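You operate a simulated robot arm through the tools that you are given. There is no shell and no other tool.

You run a simulated robot arm. Do the job below in one go: nothing can be reset, and whatever is moved stays where it is left.

JOB
Put things in order on the top of the long table. At the end: the gold brass bung stands on top of the gold relief cartridge; the orange spring cap from the top of the long table is on the flat white case (marked "SEAL KIT"); the white anode card stands where the orange spring cap stood; the white oil card stands on top of the blue spare breather; whatever was shut is shut again. Leave all else as you found it, and nothing knocked over.

It is judged by the outcome, as a careful person would: the job done as asked, and still so three seconds after it is handed in. It fails if anything else is knocked over, pushed out of place, dropped, spilled or broken. Lids that push on must go on centred and level and be pressed home; caps that screw on are set level and turned clockwise until they are tight.

ROBOT AND FRAMES
A 7-joint arm with a two-finger parallel gripper, fixed in place. Base frame: the origin is at the foot of the arm, x ahead of it, y to its left, z up. Lengths are in m, angles in degrees, forces in N, time in s.
With the tool pointing down near the work surface it reaches from about 0.24 to 0.62 m from the base axis. Its first joint turns from -66.0 to 66.0 degrees. Payload 2.6 kg.
The tool frame sits at the grasp point between the pads (the TCP): z along the fingers, y along the line on which they close. The tips reach 0.03 m beyond it. Largest opening 0.094 m; finger width 0.028, thickness 0.01; the body of the gripper, 0.05 by 0.096 m, starts 0.055 m behind the TCP.
Orientation is that of the tool frame in the base frame, as a unit quaternion [x, y, z, w]. With the fingers straight down and closing along the base's y, the tool's x points along the base's -x, its y along +y and its z along -z.

CONTROLS
- The arm moves only by the tool apply_moves. Its argument "commands" is a list that holds one entry, the list of rows, each a list of 7 numbers: the opening, from 0 (shut) to 1 (fully open), then the shift along the tool's x, y, z in m, then the turn, a rotation vector about the tool's x, y, z in degrees. In form: [[[jaw, dx, dy, dz, wx, wy, wz], ...]]. A call has 1 to 20 rows; each row is the pose to reach, as a shift and turn from the pose commanded when the call began, along the tool's axes at that moment. A row lasts 0.2 s, in which the tool goes at most 0.05 m and 8.6 degrees; a call with a longer step from one row to the next is refused whole, and so is a gripper value outside its range. A pose out of reach is approached as far as the arm can. The call stops where the force on the tool passes 40 N (or 10 N more than at its start, if that is more) or the arm is blocked; 0.2 s more then pass. Each finger travels about 0.072 m/s and halts on what it meets, pressing with about 26 N; the grip force reading is that of the motor and also rises with nothing between the fingers. The clock runs only during rows and for 0.2 s after the last one: add rows that repeat a pose to give the fingers time. The reply holds the time, the measured pose of the TCP, the force on the tool along the base axes, the opening and the grip force, in the units named above and with some noise, with the torque about the TCP (base axes, N m) and any sound that the robot's microphone picked up.
- Cameras (640 x 400 px; columns grow to the right, rows downward): "scene" is fixed at [0.0452, 0.4471, 0.5538]; the picture's right is [-0.65, -0.76, 0.00], its down [-0.51, 0.44, -0.74] and it looks along [0.56, -0.48, -0.68] (base axes); focal length 288 px, centre (320, 200). "wrist" rides on the gripper at [0.076, 0.014, -0.103] in the tool frame; the picture's right is [-0.18, 0.98, 0.00], its down [-0.75, -0.14, -0.64] and it looks along [-0.63, -0.12, 0.77] (tool axes); focal length 243 px, centre (320, 200). There is no depth. A picture from a camera that has moved, and an enlarged one, comes with that camera's place and axes in the base frame and with its lens.
- grab_frame(camera): a new picture of that camera. No time passes.
- enlarge(camera, box): a new picture of the part [left, top, right, bottom] of that camera's present view, enlarged. No time passes.
- close_job(): hands the job in; it is judged then, once.

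Places have to be worked out from the pictures, the camera data and where the tool is seen. Open the gripper and draw the arm clear of the work before you hand the job in, unless the task says otherwise.

The tools are called after "Call:" as a command line: name --argument value ..., lists and objects as JSON in quotes. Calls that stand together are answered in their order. apply_moves: Moves the arm, as the interface text tells. Its arguments: {"type":"object","properties":{"commands":{"type":"array","items":{"type":"array","items":{"type":"array","items":{"type":"number"}}}}},"required":["commands"]} The other tools are called the same way: grab_frame (camera) takes a picture; enlarge (camera, box) takes an enlarged picture of a part of a camera's view; close_job () hands the job in.

At the start:

```text
time: 0.0
ee_pos: [0.4522, 0.0864, 0.308]
orientation: [0.001, 1.0, -0.001, 0.001]
wrist_force: [0.0, 0.8, 0.4]
moment: [-0.02, 0.01, 0.04]
gripper_width: 0.0942
grip_force: 0.0
```

scene: 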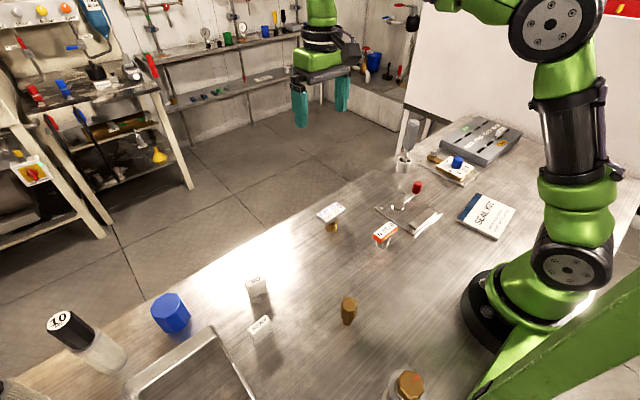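
wrist: 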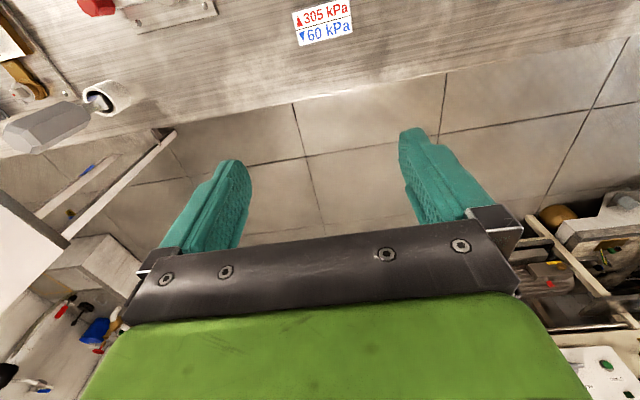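

I start by enlarging parts of the scene view to tell the things on the table apart.

Call:
enlarge --camera "scene" --box '[220, 240, 380, 340]'

Call:
enlarge --camera "scene" --box '[300, 170, 460, 270]'

Call:
enlarge --camera "scene" --box '[380, 100, 540, 200]'

Call:
enlarge --camera "scene" --box '[0, 280, 192, 400]'

Call:
enlarge --camera "scene" --box '[300, 300, 460, 400]'

Call:
enlarge --camera "scene" --box '[420, 160, 580, 260]'

```text
4.00 times, centred on (300, 290) of scene
camera zoom: at [0.0452, 0.4471, 0.5538], right [-0.65, -0.76, 0.0], down [-0.51, 0.44, -0.74], along [0.56, -0.48, -0.68], focal length 1151 px, centre (400, -160)
```

zoom: 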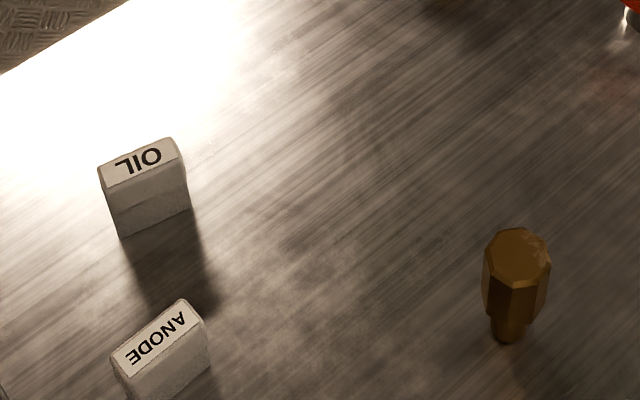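

```text
4.00 times, centred on (380, 220) of scene
camera zoom: at [0.0452, 0.4471, 0.5538], right [-0.65, -0.76, 0.0], down [-0.51, 0.44, -0.74], along [0.56, -0.48, -0.68], focal length 1151 px, centre (80, 120)
```

zoom: 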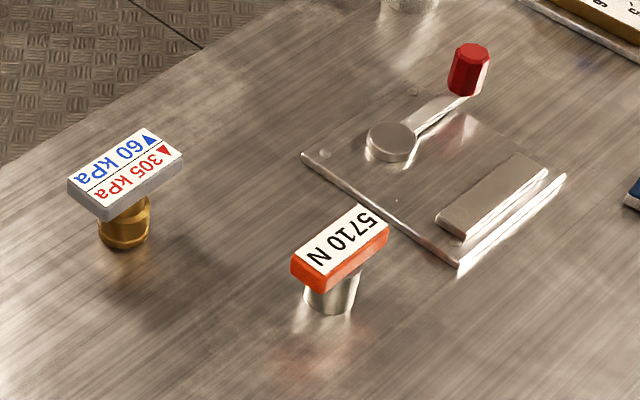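

```text
4.00 times, centred on (460, 150) of scene
camera zoom: at [0.0452, 0.4471, 0.5538], right [-0.65, -0.76, 0.0], down [-0.51, 0.44, -0.74], along [0.56, -0.48, -0.68], focal length 1151 px, centre (-240, 400)
```

zoom: 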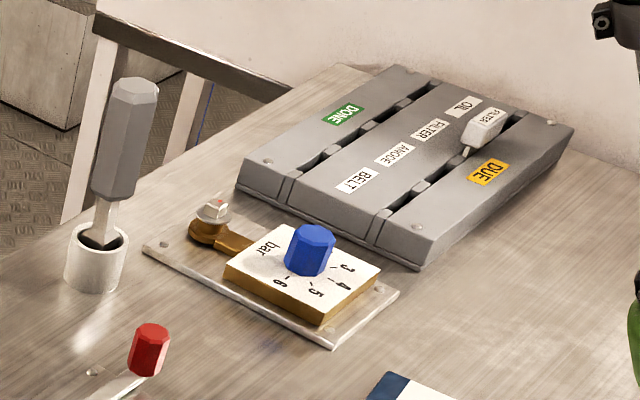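

```text
3.33 times, centred on (96, 340) of scene
camera zoom: at [0.0452, 0.4471, 0.5538], right [-0.65, -0.76, 0.0], down [-0.51, 0.44, -0.74], along [0.56, -0.48, -0.68], focal length 959 px, centre (1067, -267)
```

zoom: 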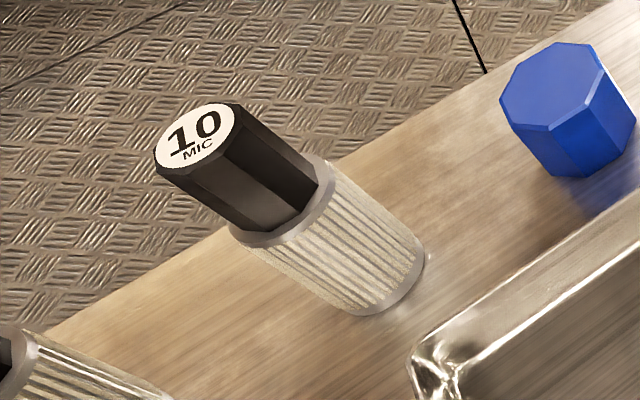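

```text
4.00 times, centred on (380, 350) of scene
camera zoom: at [0.0452, 0.4471, 0.5538], right [-0.65, -0.76, 0.0], down [-0.51, 0.44, -0.74], along [0.56, -0.48, -0.68], focal length 1151 px, centre (80, -400)
```

zoom: 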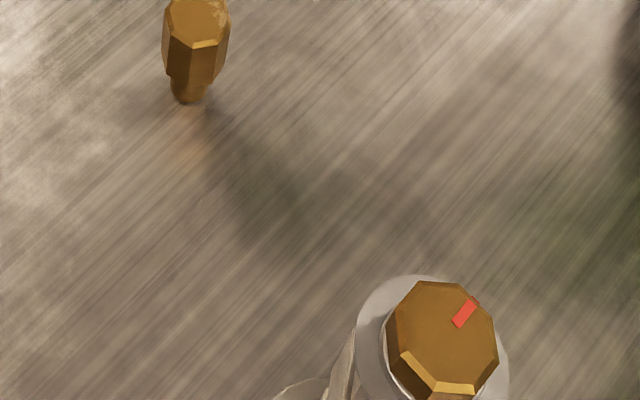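

```text
4.00 times, centred on (500, 210) of scene
camera zoom: at [0.0452, 0.4471, 0.5538], right [-0.65, -0.76, 0.0], down [-0.51, 0.44, -0.74], along [0.56, -0.48, -0.68], focal length 1151 px, centre (-400, 160)
```

zoom: 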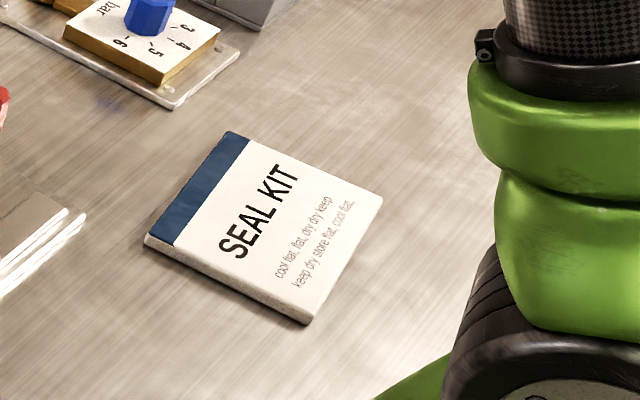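

The picture shows a gold octagonal stopper near (0.20, 0.24), OIL and ANODE cards near (0.36, 0.34) and (0.28, 0.39), an orange "5710 N" piece near (0.28, 0.05), and a brass piece with a kPa tag near (0.40, 0.11). I'll raise the arm and bring it back to look at the left part of the table from the wrist camera.

Call:
apply_moves --commands '[[[1, 0.04, 0.02, -0.01, 0, 0, 0], [1, 0.08, 0.045, -0.02, 0, 0, 0], [1, 0.12, 0.07, -0.03, 0, 0, 0], [1, 0.16, 0.09, -0.04, 0, 0, 0], [1, 0.2, 0.114, -0.05, 0, 0, 0], [1, 0.2, 0.114, -0.05, 0, 0, 0]]]'

Call:
grab_frame --camera "wrist"

Call:
grab_frame --camera "scene"

```text
time: 1.4
ee_pos: [0.2521, 0.2006, 0.3568]
orientation: [0.0, 1.0, 0.0, 0.001]
wrist_force: [-0.8, -0.3, 0.2]
moment: [0.01, 0.0, 0.0]
gripper_width: 0.0942
grip_force: 0.1
```

```text
taken
camera wrist: at [0.1758, 0.2155, 0.4589], right [0.18, 0.98, 0.0], down [0.75, -0.14, 0.64], along [0.63, -0.12, -0.77], focal length 243 px, centre (320, 200)
```

wrist: 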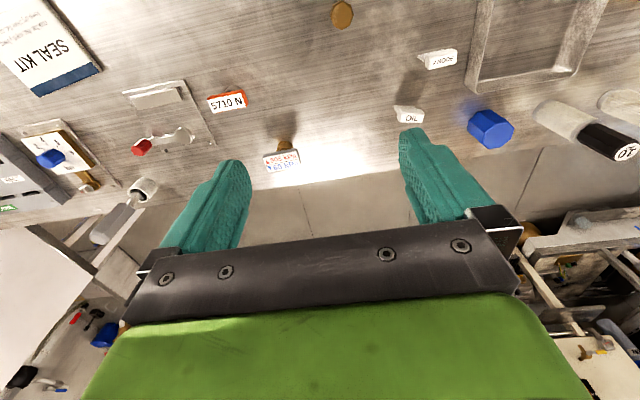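

```text
taken
```

scene: 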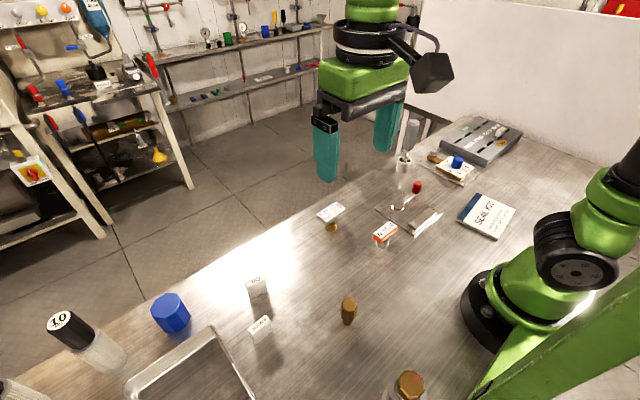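

The wrist view now covers most of the table; I enlarge the relevant parts for positions and shapes.

Call:
enlarge --camera "wrist" --box '[380, 20, 540, 160]'

Call:
enlarge --camera "wrist" --box '[200, 70, 320, 180]'

Call:
enlarge --camera "wrist" --box '[280, 0, 400, 80]'

Call:
enlarge --camera "scene" --box '[360, 350, 440, 400]'

Call:
enlarge --camera "scene" --box '[310, 190, 360, 240]'

Call:
enlarge --camera "scene" --box '[0, 0, 200, 200]'

```text
2.86 times, centred on (460, 90) of wrist
camera zoom: at [0.1758, 0.2155, 0.4589], right [0.18, 0.98, 0.0], down [0.75, -0.14, 0.64], along [0.63, -0.12, -0.77], focal length 693 px, centre (-80, 514)
```

zoom: 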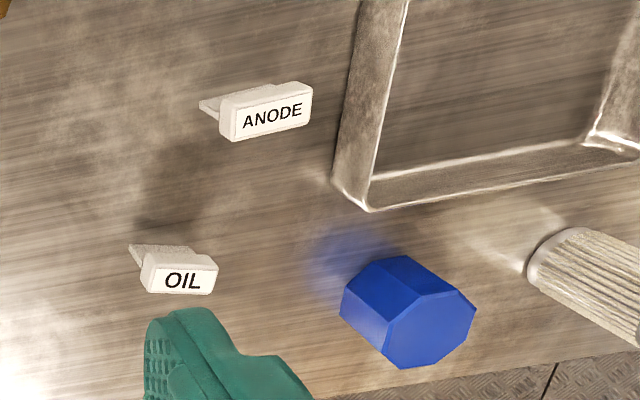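

```text
3.64 times, centred on (260, 125) of wrist
camera zoom: at [0.1758, 0.2155, 0.4589], right [0.18, 0.98, 0.0], down [0.75, -0.14, 0.64], along [0.63, -0.12, -0.77], focal length 882 px, centre (538, 473)
```

zoom: 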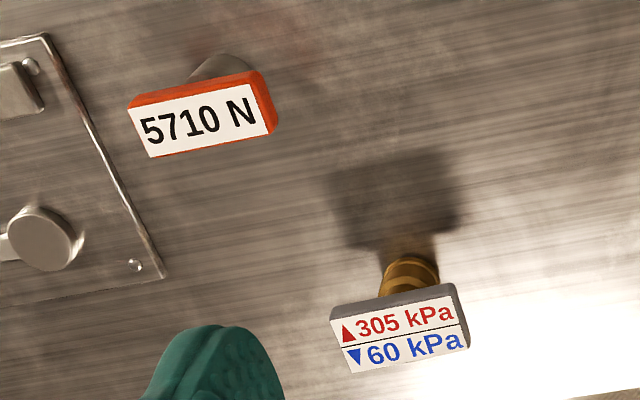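

```text
5.00 times, centred on (340, 40) of wrist
camera zoom: at [0.1758, 0.2155, 0.4589], right [0.18, 0.98, 0.0], down [0.75, -0.14, 0.64], along [0.63, -0.12, -0.77], focal length 1213 px, centre (220, 1000)
```

zoom: 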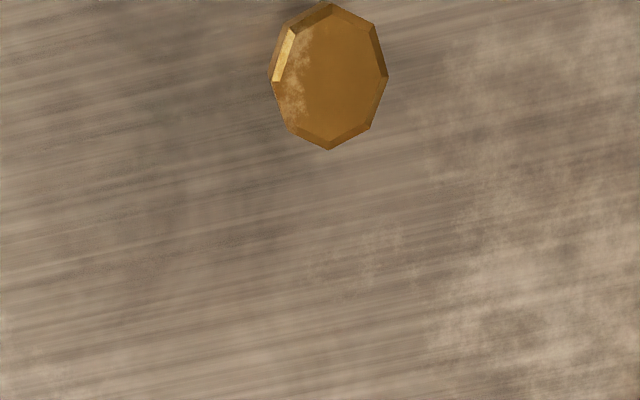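

```text
8.00 times, centred on (400, 375) of scene
camera zoom: at [0.0452, 0.4471, 0.5538], right [-0.65, -0.76, 0.0], down [-0.51, 0.44, -0.74], along [0.56, -0.48, -0.68], focal length 2303 px, centre (-320, -1200)
```

zoom: 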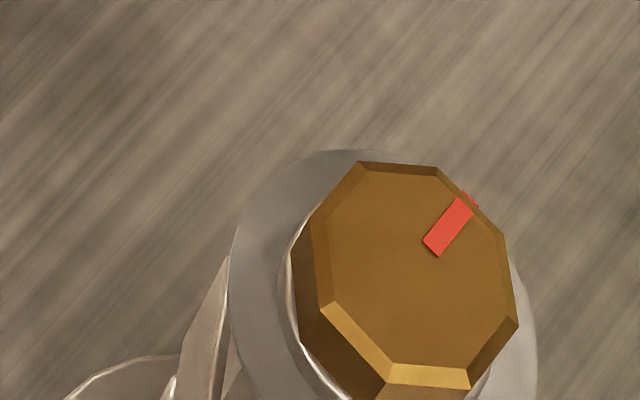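

```text
8.00 times, centred on (335, 215) of scene
camera zoom: at [0.0452, 0.4471, 0.5538], right [-0.65, -0.76, 0.0], down [-0.51, 0.44, -0.74], along [0.56, -0.48, -0.68], focal length 2303 px, centre (200, 80)
```

zoom: 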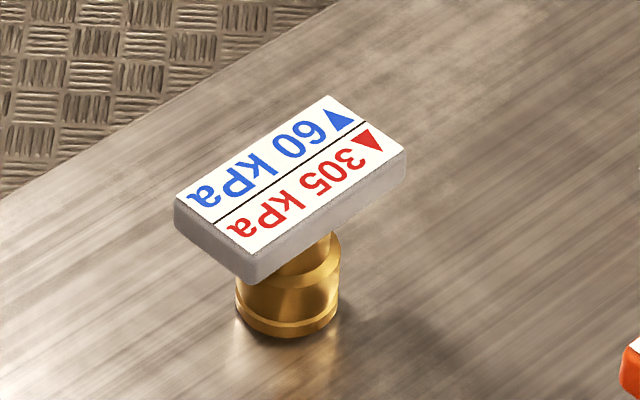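

```text
2.00 times, centred on (100, 100) of scene
camera zoom: at [0.0452, 0.4471, 0.5538], right [-0.65, -0.76, 0.0], down [-0.51, 0.44, -0.74], along [0.56, -0.48, -0.68], focal length 576 px, centre (760, 400)
```

zoom: 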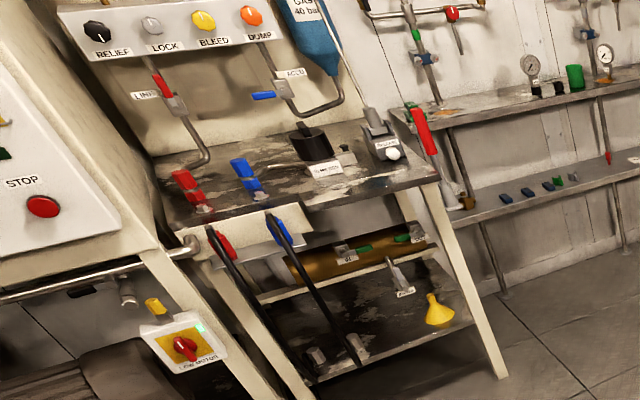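

Now I have rough positions: bung ≈ (0.202, 0.242), height ≈ 0.065; relief piece ≈ (0.401, 0.104), top ≈ 0.06; orange cap ≈ (0.283, 0.044), top ≈ 0.048; cards ≈ (0.364, 0.342) and (0.282, 0.38); blue piece ≈ (0.423, 0.495). I turn the gripper so the wrist camera looks to +y, to see the jar with the marked gold cap and the left end of the table.

Call:
apply_moves --commands '[[[1, 0.01, 0, 0, 0, 0, -8.2], [1, 0.02, 0, 0, 0, 0, -16.4], [1, 0.03, 0, 0, 0, 0, -24.6], [1, 0.04, 0, 0, 0, 0, -32.8], [1, 0.05, 0, 0, 0, 0, -41], [1, 0.06, 0, 0, 0, 0, -49.2], [1, 0.07, 0, 0, 0, 0, -57.4], [1, 0.075, 0, 0, 0, 0, -65.6], [1, 0.08, 0, 0, 0, 0, -73.8], [1, 0.085, 0, 0, 0, 0, -82], [1, 0.09, 0, 0, 0, 0, -90], [1, 0.09, 0, 0, 0, 0, -90]]]'

Call:
grab_frame --camera "wrist"

```text
time: 4.0
ee_pos: [0.1627, 0.2006, 0.3578]
orientation: [0.708, -0.706, 0.001, 0.0]
wrist_force: [-0.3, 0.5, 0.0]
moment: [-0.01, 0.0, 0.01]
gripper_width: 0.0937
grip_force: 0.0
```

```text
taken
camera wrist: at [0.1475, 0.1248, 0.4595], right [-0.98, 0.18, 0.0], down [0.14, 0.75, 0.64], along [0.12, 0.63, -0.77], focal length 243 px, centre (320, 200)
```

wrist: 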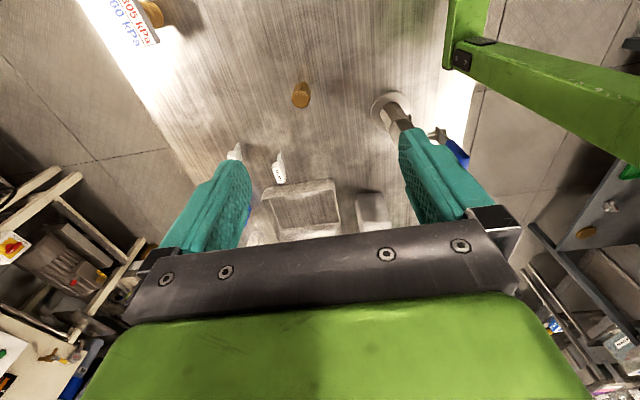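

Call:
enlarge --camera "wrist" --box '[340, 60, 500, 180]'

Call:
enlarge --camera "wrist" --box '[260, 60, 340, 120]'

Call:
enlarge --camera "wrist" --box '[200, 130, 420, 250]'

```text
3.33 times, centred on (420, 120) of wrist
camera zoom: at [0.1475, 0.1248, 0.4595], right [-0.98, 0.18, 0.0], down [0.14, 0.75, 0.64], along [0.12, 0.63, -0.77], focal length 809 px, centre (-13, 467)
```

zoom: 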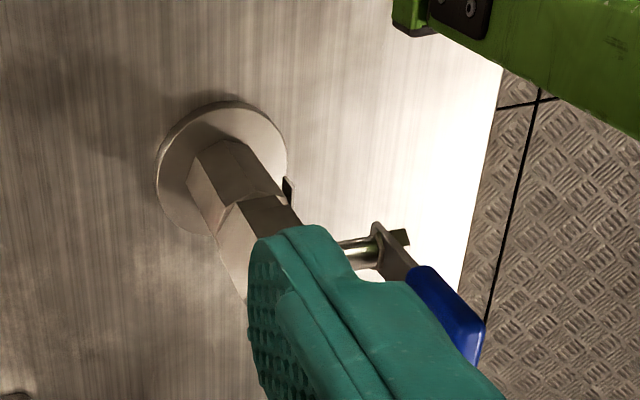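

```text
6.67 times, centred on (300, 90) of wrist
camera zoom: at [0.1475, 0.1248, 0.4595], right [-0.98, 0.18, 0.0], down [0.14, 0.75, 0.64], along [0.12, 0.63, -0.77], focal length 1618 px, centre (453, 933)
```

zoom: 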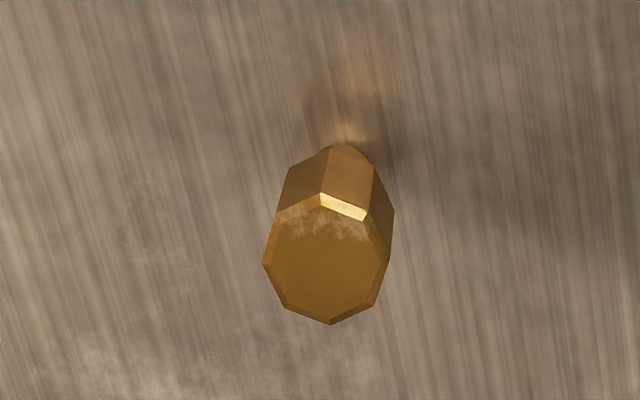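

```text
2.91 times, centred on (310, 190) of wrist
camera zoom: at [0.1475, 0.1248, 0.4595], right [-0.98, 0.18, 0.0], down [0.14, 0.75, 0.64], along [0.12, 0.63, -0.77], focal length 706 px, centre (349, 229)
```

zoom: 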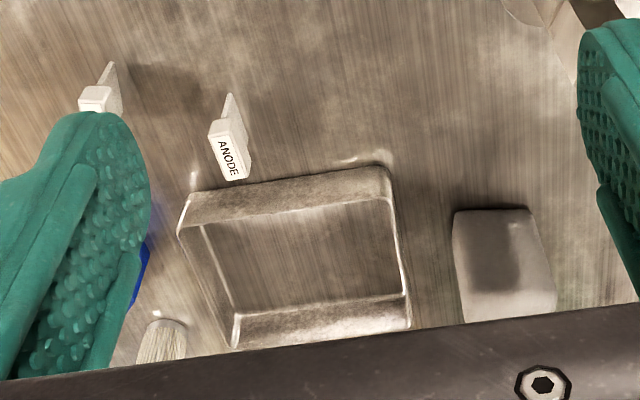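

The "jar" turns out to be a fixed tall valve post with a blue lever at about (0.05, 0.31), so I only need to stay clear of it. Two wrist views agree that the bung is at (0.1986, 0.2405) with its top at ≈ 0.066 and flats facing ≈ 10° off x. I move above it.

Call:
apply_moves --commands '[[[1, -0.01, -0.01, 0.02, 0, 0, -4], [1, -0.02, -0.02, 0.06, 0, 0, -8], [1, -0.03, -0.03, 0.1, 0, 0, -10], [1, -0.0399, -0.0359, 0.14, 0, 0, -10], [1, -0.0399, -0.0359, 0.18, 0, 0, -10], [1, -0.0399, -0.0359, 0.2, 0, 0, -10], [1, -0.0399, -0.0359, 0.2, 0, 0, -10]]]'

Call:
grab_frame --camera "wrist"

Call:
grab_frame --camera "scene"

```text
time: 5.6
ee_pos: [0.1985, 0.2411, 0.1564]
orientation: [0.766, -0.643, 0.001, -0.001]
wrist_force: [0.0, 0.4, 0.6]
moment: [-0.02, -0.01, 0.01]
gripper_width: 0.094
grip_force: 0.0
```

```text
taken
camera wrist: at [0.1979, 0.1636, 0.2592], right [-1.0, 0.01, 0.0], down [0.01, 0.77, 0.64], along [0.01, 0.64, -0.77], focal length 243 px, centre (320, 200)
```

wrist: 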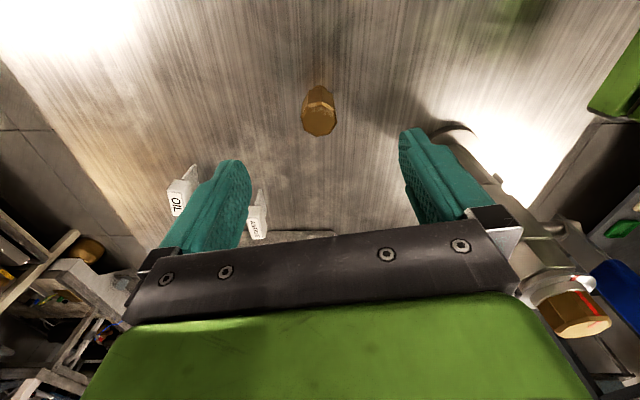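

```text
taken
```

scene: 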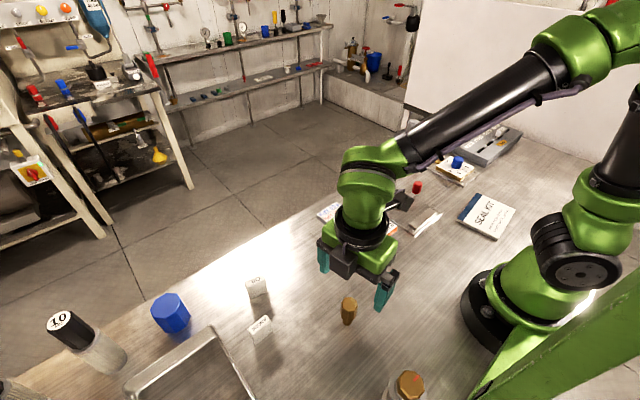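

The bung's head sits on the predicted line below the TCP. I zoom in to check the flats against the fingers before descending.

Call:
enlarge --camera "wrist" --box '[280, 70, 360, 150]'

Call:
enlarge --camera "wrist" --box '[150, 140, 310, 250]'

Call:
enlarge --camera "wrist" --box '[480, 200, 640, 360]'

```text
5.00 times, centred on (320, 110) of wrist
camera zoom: at [0.1979, 0.1636, 0.2592], right [-1.0, 0.01, 0.0], down [0.01, 0.77, 0.64], along [0.01, 0.64, -0.77], focal length 1213 px, centre (320, 650)
```

zoom: 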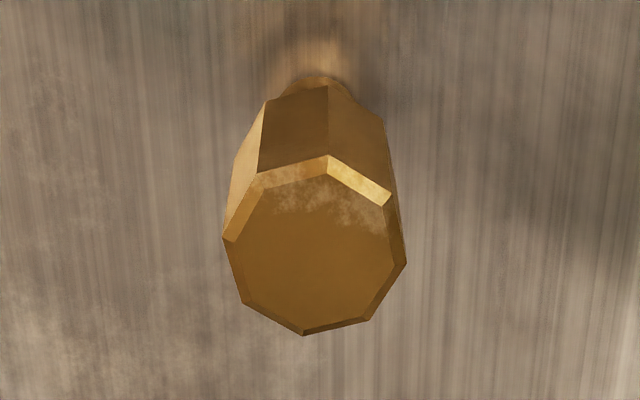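

```text
3.64 times, centred on (230, 195) of wrist
camera zoom: at [0.1979, 0.1636, 0.2592], right [-1.0, 0.01, 0.0], down [0.01, 0.77, 0.64], along [0.01, 0.64, -0.77], focal length 882 px, centre (647, 218)
```

zoom: 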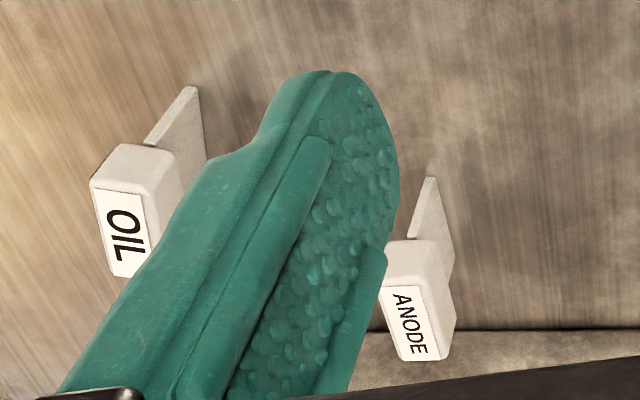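

```text
2.50 times, centred on (560, 280) of wrist
camera zoom: at [0.1979, 0.1636, 0.2592], right [-1.0, 0.01, 0.0], down [0.01, 0.77, 0.64], along [0.01, 0.64, -0.77], focal length 606 px, centre (-280, 0)
```

zoom: 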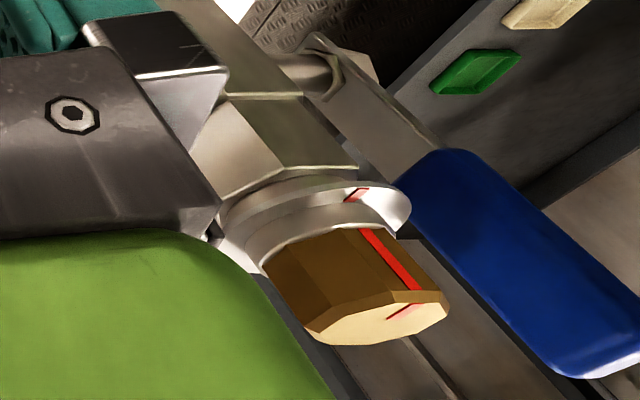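

The flats are normal to ≈ 12°, and the fingers close along ≈ 10°, so I descend straight to TCP z ≈ 0.045 and close on the head.

Call:
apply_moves --commands '[[[1, 0, 0, 0.03, 0, 0, -2], [1, 0, 0, 0.06, 0, 0, -2], [1, 0, 0, 0.09, 0, 0, -2], [1, 0, 0, 0.105, 0, 0, -2], [1, 0, 0, 0.113, 0, 0, -2], [1, 0, 0, 0.113, 0, 0, -2]]]'

Call:
grab_frame --camera "wrist"

Call:
enlarge --camera "scene" --box '[270, 220, 430, 340]'

```text
time: 7.0
ee_pos: [0.1987, 0.241, 0.044]
orientation: [0.777, -0.629, 0.001, -0.001]
wrist_force: [-0.4, 0.2, 0.2]
moment: [-0.01, -0.01, 0.0]
gripper_width: 0.0938
grip_force: 0.0
```

```text
taken
camera wrist: at [0.2002, 0.1631, 0.1467], right [-1.0, -0.02, 0.0], down [-0.02, 0.77, 0.64], along [-0.01, 0.64, -0.77], focal length 243 px, centre (320, 200)
```

wrist: 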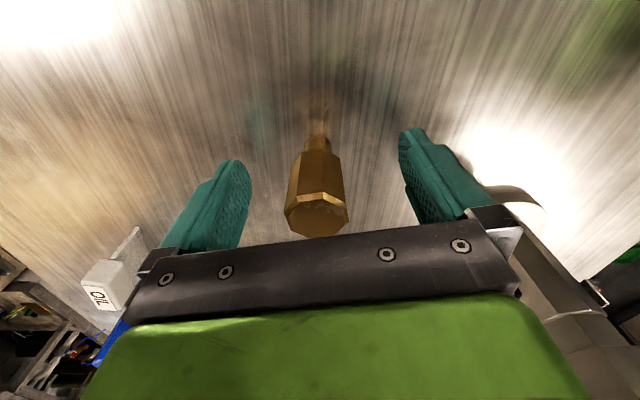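

```text
3.33 times, centred on (350, 280) of scene
camera zoom: at [0.0452, 0.4471, 0.5538], right [-0.65, -0.76, 0.0], down [-0.51, 0.44, -0.74], along [0.56, -0.48, -0.68], focal length 959 px, centre (220, -67)
```

zoom: 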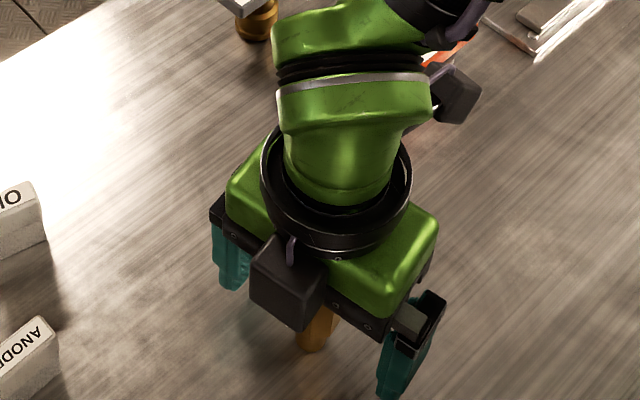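

The head is centred between the fingers and the TCP height falls at mid-head; I close the gripper.

Call:
apply_moves --commands '[[[0.6, 0, 0, 0, 0, 0, 0], [0.25, 0, 0, 0, 0, 0, 0], [0, 0, 0, 0, 0, 0, 0], [0, 0, 0, 0, 0, 0, 0], [0, 0, 0, 0, 0, 0, 0]]]'

Call:
grab_frame --camera "wrist"

```text
time: 8.2
ee_pos: [0.1976, 0.2403, 0.0446]
orientation: [0.777, -0.629, 0.001, 0.0]
wrist_force: [0.1, -0.4, 0.5]
moment: [-0.02, -0.03, -0.02]
gripper_width: 0.0275
grip_force: 25.9
```

```text
taken
camera wrist: at [0.2002, 0.1632, 0.147], right [-1.0, -0.02, 0.0], down [-0.02, 0.77, 0.64], along [-0.01, 0.64, -0.77], focal length 243 px, centre (320, 200)
```

wrist: 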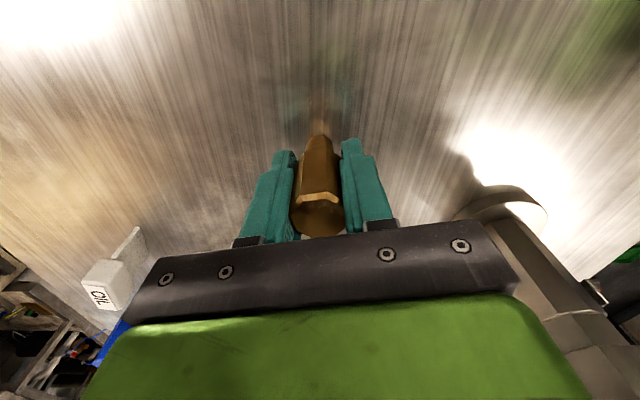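

The bung is held (width 27.5 mm, the flat-to-flat size). I lift it and carry it over to above the relief cartridge at (0.40, 0.104), at z ≈ 0.22, to check alignment there.

Call:
apply_moves --commands '[[[0, 0, 0, -0.03, 0, 0, 0], [0, 0, 0, -0.07, 0, 0, 0], [0, 0, 0, -0.12, 0, 0, 0], [0, 0, 0, -0.165, 0, 0, 0], [0, 0.02, -0.02, -0.175, 0, 0, 6], [0, 0.045, -0.043, -0.175, 0, 0, 14], [0, 0.07, -0.067, -0.175, 0, 0, 22], [0, 0.095, -0.091, -0.175, 0, 0, 30], [0, 0.12, -0.115, -0.175, 0, 0, 38], [0, 0.14, -0.135, -0.175, 0, 0, 46], [0, 0.158, -0.152, -0.175, 0, 0, 53], [0, 0.17, -0.164, -0.175, 0, 0, 60], [0, 0.1755, -0.1692, -0.175, 0, 0, 60], [0, 0.1755, -0.1692, -0.175, 0, 0, 60]]]'

Call:
grab_frame --camera "wrist"

Call:
enlarge --camera "scene" --box '[260, 100, 420, 260]'

```text
time: 11.2
ee_pos: [0.4011, 0.1046, 0.2195]
orientation: [-0.358, 0.934, -0.001, 0.0]
wrist_force: [-0.6, -0.1, -0.2]
moment: [0.0, -0.05, -0.02]
gripper_width: 0.0275
grip_force: 25.8
```

```text
taken
camera wrist: at [0.3344, 0.0638, 0.3214], right [-0.52, 0.85, 0.0], down [0.65, 0.4, 0.64], along [0.55, 0.33, -0.77], focal length 243 px, centre (320, 200)
```

wrist: 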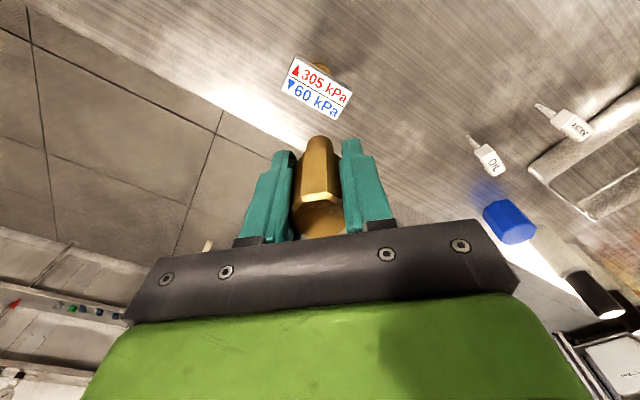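

```text
2.50 times, centred on (340, 180) of scene
camera zoom: at [0.0453, 0.4471, 0.5538], right [-0.65, -0.76, 0.0], down [-0.51, 0.44, -0.74], along [0.56, -0.48, -0.68], focal length 720 px, centre (270, 250)
```

zoom: 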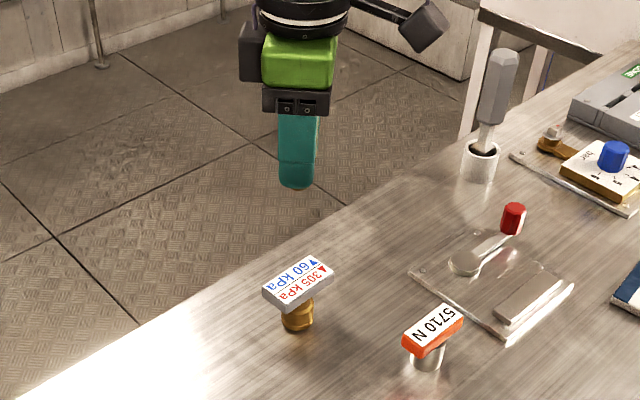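

The plate lies nearly under the bung. I enlarge the wrist view to get the plate's centre exactly.

Call:
enlarge --camera "wrist" --box '[270, 40, 370, 140]'

Call:
enlarge --camera "wrist" --box '[440, 90, 600, 250]'

```text
4.00 times, centred on (320, 90) of wrist
camera zoom: at [0.3344, 0.0638, 0.3214], right [-0.52, 0.85, 0.0], down [0.65, 0.4, 0.64], along [0.55, 0.33, -0.77], focal length 970 px, centre (320, 640)
```

zoom: 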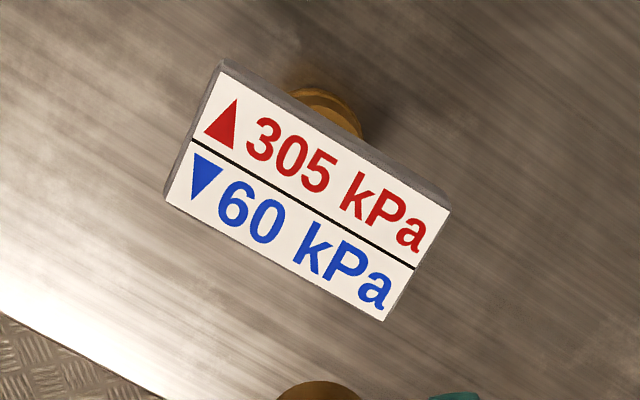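

```text
2.50 times, centred on (520, 170) of wrist
camera zoom: at [0.3344, 0.0638, 0.3214], right [-0.52, 0.85, 0.0], down [0.65, 0.4, 0.64], along [0.55, 0.33, -0.77], focal length 606 px, centre (-180, 275)
```

zoom: 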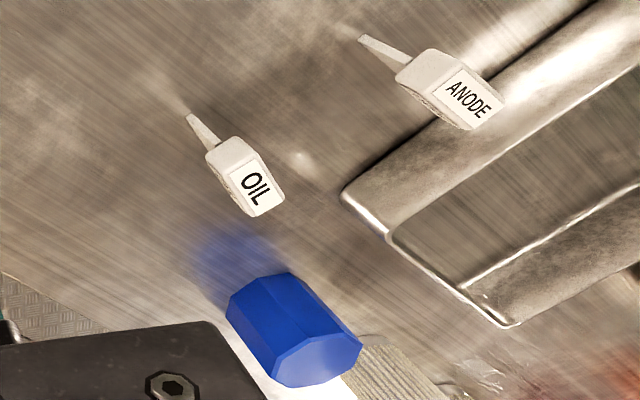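

Combining wrist views, the plate centre is ≈ (0.400, 0.1003) with top at z ≈ 0.05–0.06. I shift 4 mm in −y and lower to z ≈ 0.12 for a closer check.

Call:
apply_moves --commands '[[[0, 0.001, -0.001, 0.03, 0, 0, 0], [0, 0.002, -0.002, 0.06, 0, 0, 0], [0, 0.0025, -0.0028, 0.085, 0, 0, 0], [0, 0.0025, -0.0028, 0.1, 0, 0, 0], [0, 0.0025, -0.0028, 0.1, 0, 0, 0]]]'

Call:
enlarge --camera "wrist" --box '[240, 40, 400, 200]'

Call:
enlarge --camera "scene" --box '[300, 160, 380, 250]'

```text
time: 12.4
ee_pos: [0.4022, 0.1005, 0.1188]
orientation: [-0.358, 0.934, 0.0, 0.001]
wrist_force: [-0.2, -0.1, 0.4]
moment: [-0.01, 0.0, 0.02]
gripper_width: 0.0277
grip_force: 26.2
```

```text
2.50 times, centred on (320, 120) of wrist
camera zoom: at [0.3348, 0.0602, 0.2211], right [-0.52, 0.85, 0.0], down [0.65, 0.4, 0.64], along [0.55, 0.33, -0.77], focal length 606 px, centre (320, 400)
```

zoom: 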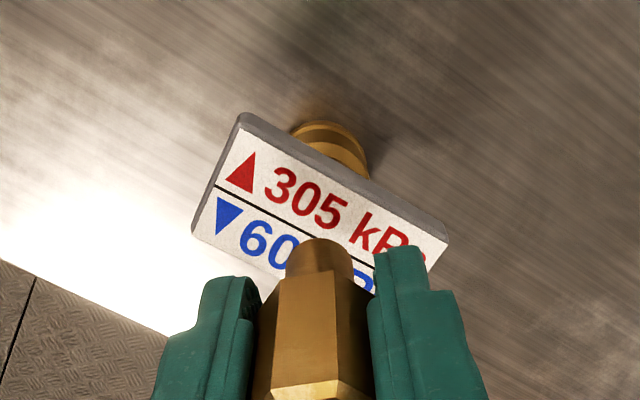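

```text
4.44 times, centred on (340, 205) of scene
camera zoom: at [0.0453, 0.4471, 0.5538], right [-0.65, -0.76, 0.0], down [-0.51, 0.44, -0.74], along [0.56, -0.48, -0.68], focal length 1279 px, centre (231, 178)
```

zoom: 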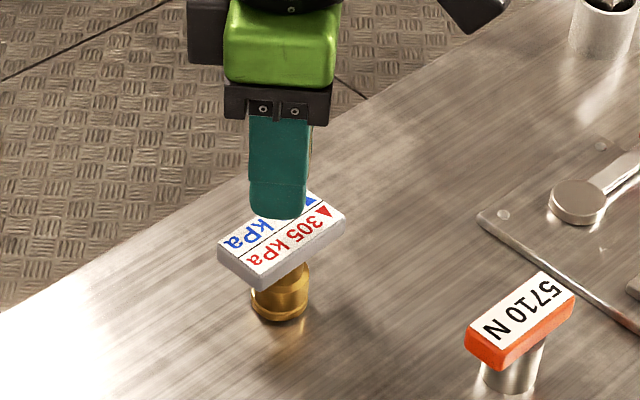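

Corner triangulation puts the plate centre at (0.399, 0.100) with its top at z ≈ 0.057, so bung contact should come at TCP z ≈ 0.101. I lower in small steps, watching the force.

Call:
apply_moves --commands '[[[0, 0.0014, 0.0006, 0.004, 0, 0, 0], [0, 0.0014, 0.0006, 0.008, 0, 0, 0], [0, 0.0014, 0.0006, 0.011, 0, 0, 0], [0, 0.0014, 0.0006, 0.0125, 0, 0, 0], [0, 0.0014, 0.0006, 0.014, 0, 0, 0], [0, 0.0014, 0.0006, 0.014, 0, 0, 0]]]'

Call:
enlarge --camera "wrist" --box '[240, 40, 400, 200]'

Call:
enlarge --camera "scene" --box '[300, 160, 380, 250]'

```text
time: 13.8
ee_pos: [0.3996, 0.1002, 0.1052]
orientation: [-0.358, 0.934, 0.001, 0.001]
wrist_force: [-0.4, -0.5, -1.3]
moment: [0.0, -0.01, -0.01]
gripper_width: 0.0274
grip_force: 25.6
```

```text
2.50 times, centred on (320, 120) of wrist
camera zoom: at [0.3326, 0.0599, 0.2078], right [-0.52, 0.85, 0.0], down [0.65, 0.4, 0.64], along [0.55, 0.33, -0.77], focal length 606 px, centre (320, 400)
```

zoom: 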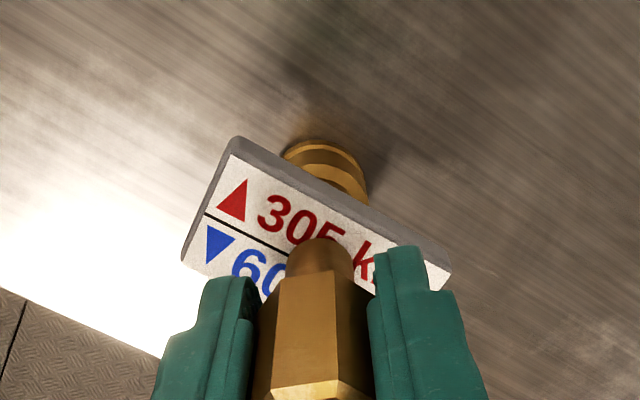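

```text
4.44 times, centred on (340, 205) of scene
camera zoom: at [0.0452, 0.4471, 0.5538], right [-0.65, -0.76, 0.0], down [-0.51, 0.44, -0.74], along [0.56, -0.48, -0.68], focal length 1279 px, centre (231, 178)
```

zoom: 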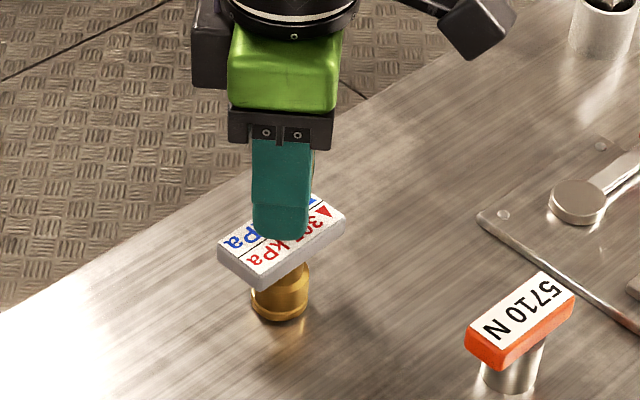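

No clear contact yet. I go down in 1 mm steps and read the force.

Call:
apply_moves --commands '[[[0, 0, 0, 0.001, 0, 0, 0], [0, 0, 0, 0.002, 0, 0, 0], [0, 0, 0, 0.0025, 0, 0, 0]]]'

```text
time: 14.6
ee_pos: [0.4005, 0.1003, 0.1051]
orientation: [-0.357, 0.934, -0.001, 0.002]
wrist_force: [-4.1, -1.6, 17.8]
moment: [-0.1, 0.28, -0.03]
gripper_width: 0.0274
grip_force: 26.1
```

Contact: the force rose to ≈ 18 N at z ≈ 0.105. I back off the preload by ~2 mm so it rests lightly, then open the fingers.

Call:
apply_moves --commands '[[[0, 0, 0, -0.001, 0, 0, 0], [0, 0, 0, -0.0018, 0, 0, 0], [0, 0, 0, -0.0018, 0, 0, 0]]]'

Call:
enlarge --camera "wrist" --box '[240, 40, 400, 200]'

```text
time: 15.4
ee_pos: [0.3981, 0.1, 0.1048]
orientation: [-0.358, 0.934, -0.001, 0.0]
wrist_force: [1.1, 0.9, 0.9]
moment: [0.01, -0.04, 0.01]
gripper_width: 0.0274
grip_force: 26.3
```

```text
2.50 times, centred on (320, 120) of wrist
camera zoom: at [0.3321, 0.0595, 0.207], right [-0.52, 0.85, 0.0], down [0.66, 0.4, 0.64], along [0.55, 0.33, -0.77], focal length 606 px, centre (320, 400)
```

zoom: 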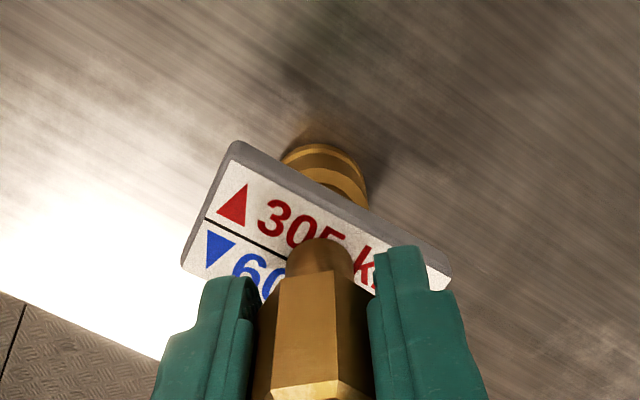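

The stem stands over the plate's centre within ~1–2 mm. I open the fingers gently and then lift away.

Call:
apply_moves --commands '[[[0.35, 0, 0, 0, 0, 0, 0], [0.5, 0, 0, 0, 0, 0, 0], [0.7, 0, 0, 0, 0, 0, 0], [0.7, 0, 0, 0, 0, 0, 0]]]'

Call:
grab_frame --camera "wrist"

Call:
enlarge --camera "scene" --box '[300, 160, 380, 250]'

```text
time: 16.4
ee_pos: [0.4002, 0.0992, 0.1062]
orientation: [-0.359, 0.933, 0.0, 0.001]
wrist_force: [-0.3, 0.2, 0.0]
moment: [-0.01, -0.01, 0.02]
gripper_width: 0.0658
grip_force: 0.0
```

```text
taken
camera wrist: at [0.3324, 0.0596, 0.2076], right [-0.52, 0.85, 0.0], down [0.65, 0.4, 0.64], along [0.55, 0.33, -0.77], focal length 243 px, centre (320, 200)
```

wrist: 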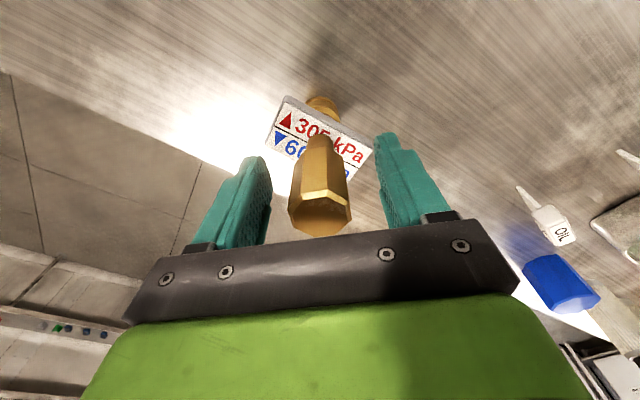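

```text
4.44 times, centred on (340, 205) of scene
camera zoom: at [0.0452, 0.4471, 0.5538], right [-0.65, -0.76, 0.0], down [-0.51, 0.44, -0.74], along [0.56, -0.48, -0.68], focal length 1279 px, centre (231, 178)
```

zoom: 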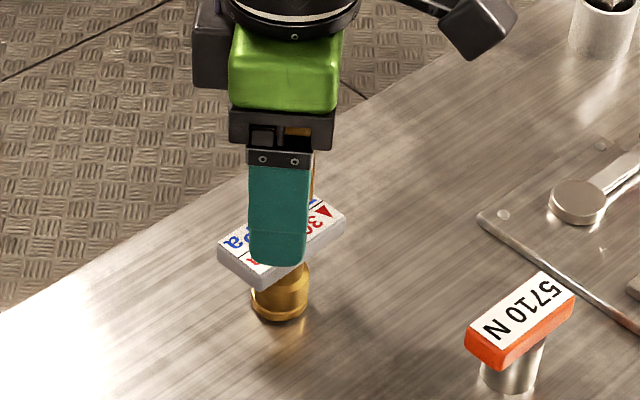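

The bung stands free on the plate. I lift straight up, well above the bung.

Call:
apply_moves --commands '[[[0.7, 0, 0, -0.015, 0, 0, 0], [0.7, 0, 0, -0.04, 0, 0, 0], [0.7, 0, 0, -0.075, 0, 0, 0], [1, 0, 0, -0.11, 0, 0, 0], [1, 0, 0, -0.13, 0, 0, 0], [1, 0, 0, -0.13, 0, 0, 0]]]'

Call:
grab_frame --camera "wrist"

Call:
enlarge --camera "scene" --box '[300, 140, 400, 250]'

```text
time: 17.8
ee_pos: [0.3978, 0.0996, 0.2372]
orientation: [-0.359, 0.933, 0.0, 0.001]
wrist_force: [-0.3, 0.1, -0.1]
moment: [0.01, 0.0, 0.02]
gripper_width: 0.094
grip_force: 0.0
```

```text
taken
camera wrist: at [0.3318, 0.0587, 0.3381], right [-0.52, 0.85, 0.0], down [0.65, 0.4, 0.64], along [0.55, 0.33, -0.77], focal length 243 px, centre (320, 200)
```

wrist: 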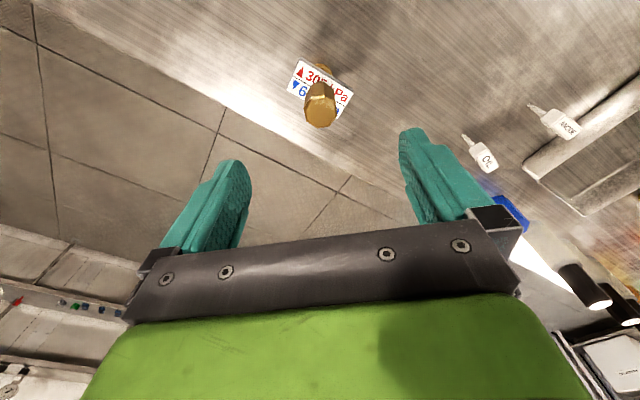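

```text
3.64 times, centred on (350, 195) of scene
camera zoom: at [0.0452, 0.4471, 0.5538], right [-0.65, -0.76, 0.0], down [-0.51, 0.44, -0.74], along [0.56, -0.48, -0.68], focal length 1047 px, centre (211, 218)
```

zoom: 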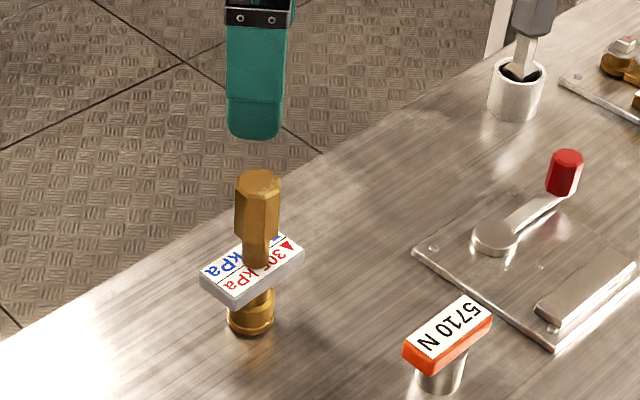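

The bung stands centred on the cartridge. Next I move above the orange cap, turned so the fingers close along x, and look at it closely.

Call:
apply_moves --commands '[[[1, 0.02, 0.006, 0, 0, 0, -8], [1, 0.04, 0.012, 0, 0, 0, -16], [1, 0.06, 0.018, 0, 0, 0, -24], [1, 0.085, 0.026, 0.01, 0, 0, -32], [1, 0.11, 0.034, 0.02, 0, 0, -40], [1, 0.1251, 0.0385, 0.036, 0, 0, -48], [1, 0.1251, 0.0385, 0.036, 0, 0, -48]]]'

Call:
grab_frame --camera "wrist"

Call:
enlarge --camera "wrist" --box '[270, 50, 370, 150]'

```text
time: 19.4
ee_pos: [0.2782, 0.0451, 0.1985]
orientation: [0.708, -0.707, 0.0, 0.0]
wrist_force: [-0.2, -0.2, 0.2]
moment: [-0.01, -0.02, -0.03]
gripper_width: 0.0941
grip_force: 0.1
```

```text
taken
camera wrist: at [0.2655, -0.031, 0.3007], right [-0.98, 0.18, 0.0], down [0.14, 0.75, 0.64], along [0.12, 0.63, -0.77], focal length 243 px, centre (320, 200)
```

wrist: 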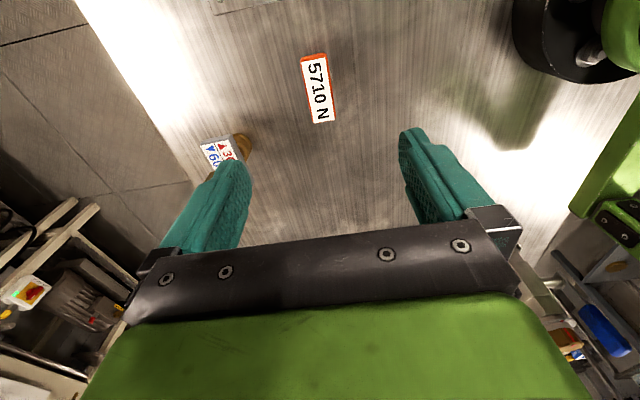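

```text
4.00 times, centred on (320, 100) of wrist
camera zoom: at [0.2655, -0.031, 0.3007], right [-0.98, 0.18, 0.0], down [0.14, 0.75, 0.64], along [0.12, 0.63, -0.77], focal length 970 px, centre (320, 600)
```

zoom: 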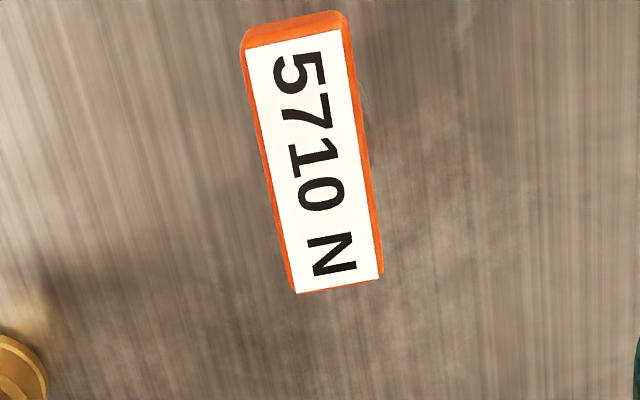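

The orange cap is centred at (0.2795, 0.041), top at z ≈ 0.045, square to the axes; this is also where the ANODE card must go. I shift 4 mm in −y and descend to TCP z ≈ 0.038.

Call:
apply_moves --commands '[[[1, 0.002, 0, 0.03, 0, 0, 0], [1, 0.004, 0, 0.065, 0, 0, 0], [1, 0.004, 0, 0.1, 0, 0, 0], [1, 0.004, 0, 0.13, 0, 0, 0], [1, 0.004, 0, 0.15, 0, 0, 0], [1, 0.004, 0, 0.16, 0, 0, 0], [1, 0.004, 0, 0.16, 0, 0, 0]]]'

Call:
grab_frame --camera "wrist"

Call:
enlarge --camera "scene" --box '[320, 180, 440, 270]'

```text
time: 21.0
ee_pos: [0.2793, 0.0408, 0.0396]
orientation: [-0.707, 0.707, 0.0, 0.0]
wrist_force: [0.3, 0.1, -0.4]
moment: [0.0, 0.02, 0.03]
gripper_width: 0.0942
grip_force: 0.0
```

```text
taken
camera wrist: at [0.2651, -0.0355, 0.1416], right [-0.98, 0.18, 0.0], down [0.14, 0.75, 0.64], along [0.12, 0.63, -0.77], focal length 243 px, centre (320, 200)
```

wrist: 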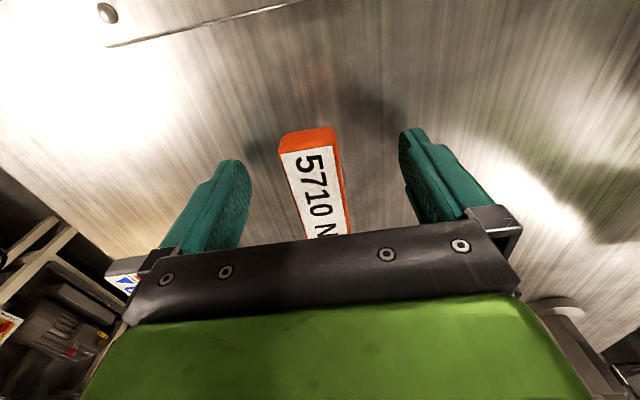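

```text
4.44 times, centred on (380, 225) of scene
camera zoom: at [0.0452, 0.4471, 0.5538], right [-0.65, -0.76, 0.0], down [-0.51, 0.44, -0.74], along [0.56, -0.48, -0.68], focal length 1279 px, centre (53, 89)
```

zoom: 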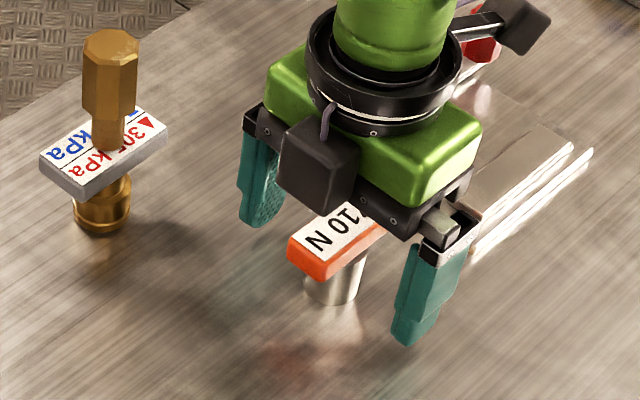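

The cap is centred between the fingers with clearance all round; I close the gripper.

Call:
apply_moves --commands '[[[0.6, 0, 0, 0, 0, 0, 0], [0.3, 0, 0, 0, 0, 0, 0], [0, 0, 0, 0, 0, 0, 0], [0, 0, 0, 0, 0, 0, 0], [0, 0, 0, 0, 0, 0, 0]]]'

Call:
grab_frame --camera "wrist"

Call:
enlarge --camera "scene" --box '[320, 180, 440, 270]'

```text
time: 22.2
ee_pos: [0.2788, 0.0398, 0.0394]
orientation: [-0.707, 0.707, -0.001, 0.0]
wrist_force: [-0.3, 0.7, 1.1]
moment: [-0.02, 0.06, 0.01]
gripper_width: 0.0306
grip_force: 26.0
```

```text
taken
camera wrist: at [0.2651, -0.0355, 0.1418], right [-0.98, 0.18, 0.0], down [0.14, 0.75, 0.64], along [0.12, 0.63, -0.77], focal length 243 px, centre (320, 200)
```

wrist: 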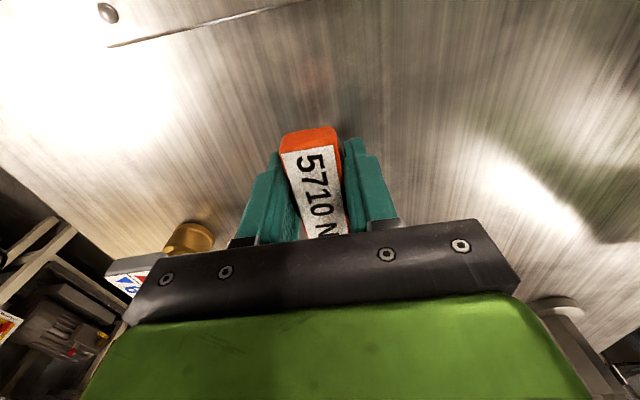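

```text
4.44 times, centred on (380, 225) of scene
camera zoom: at [0.0452, 0.4471, 0.5538], right [-0.65, -0.76, 0.0], down [-0.51, 0.44, -0.74], along [0.56, -0.48, -0.68], focal length 1279 px, centre (53, 89)
```

zoom: 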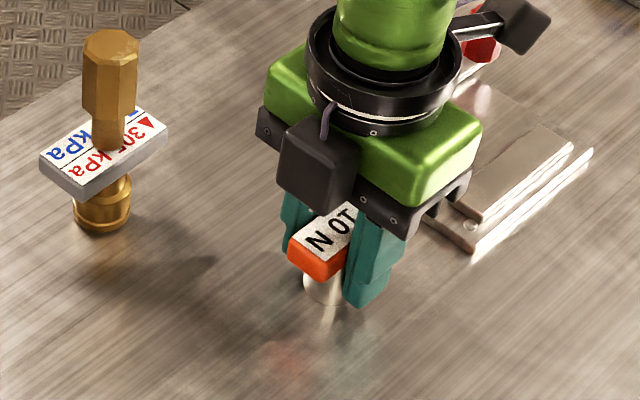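

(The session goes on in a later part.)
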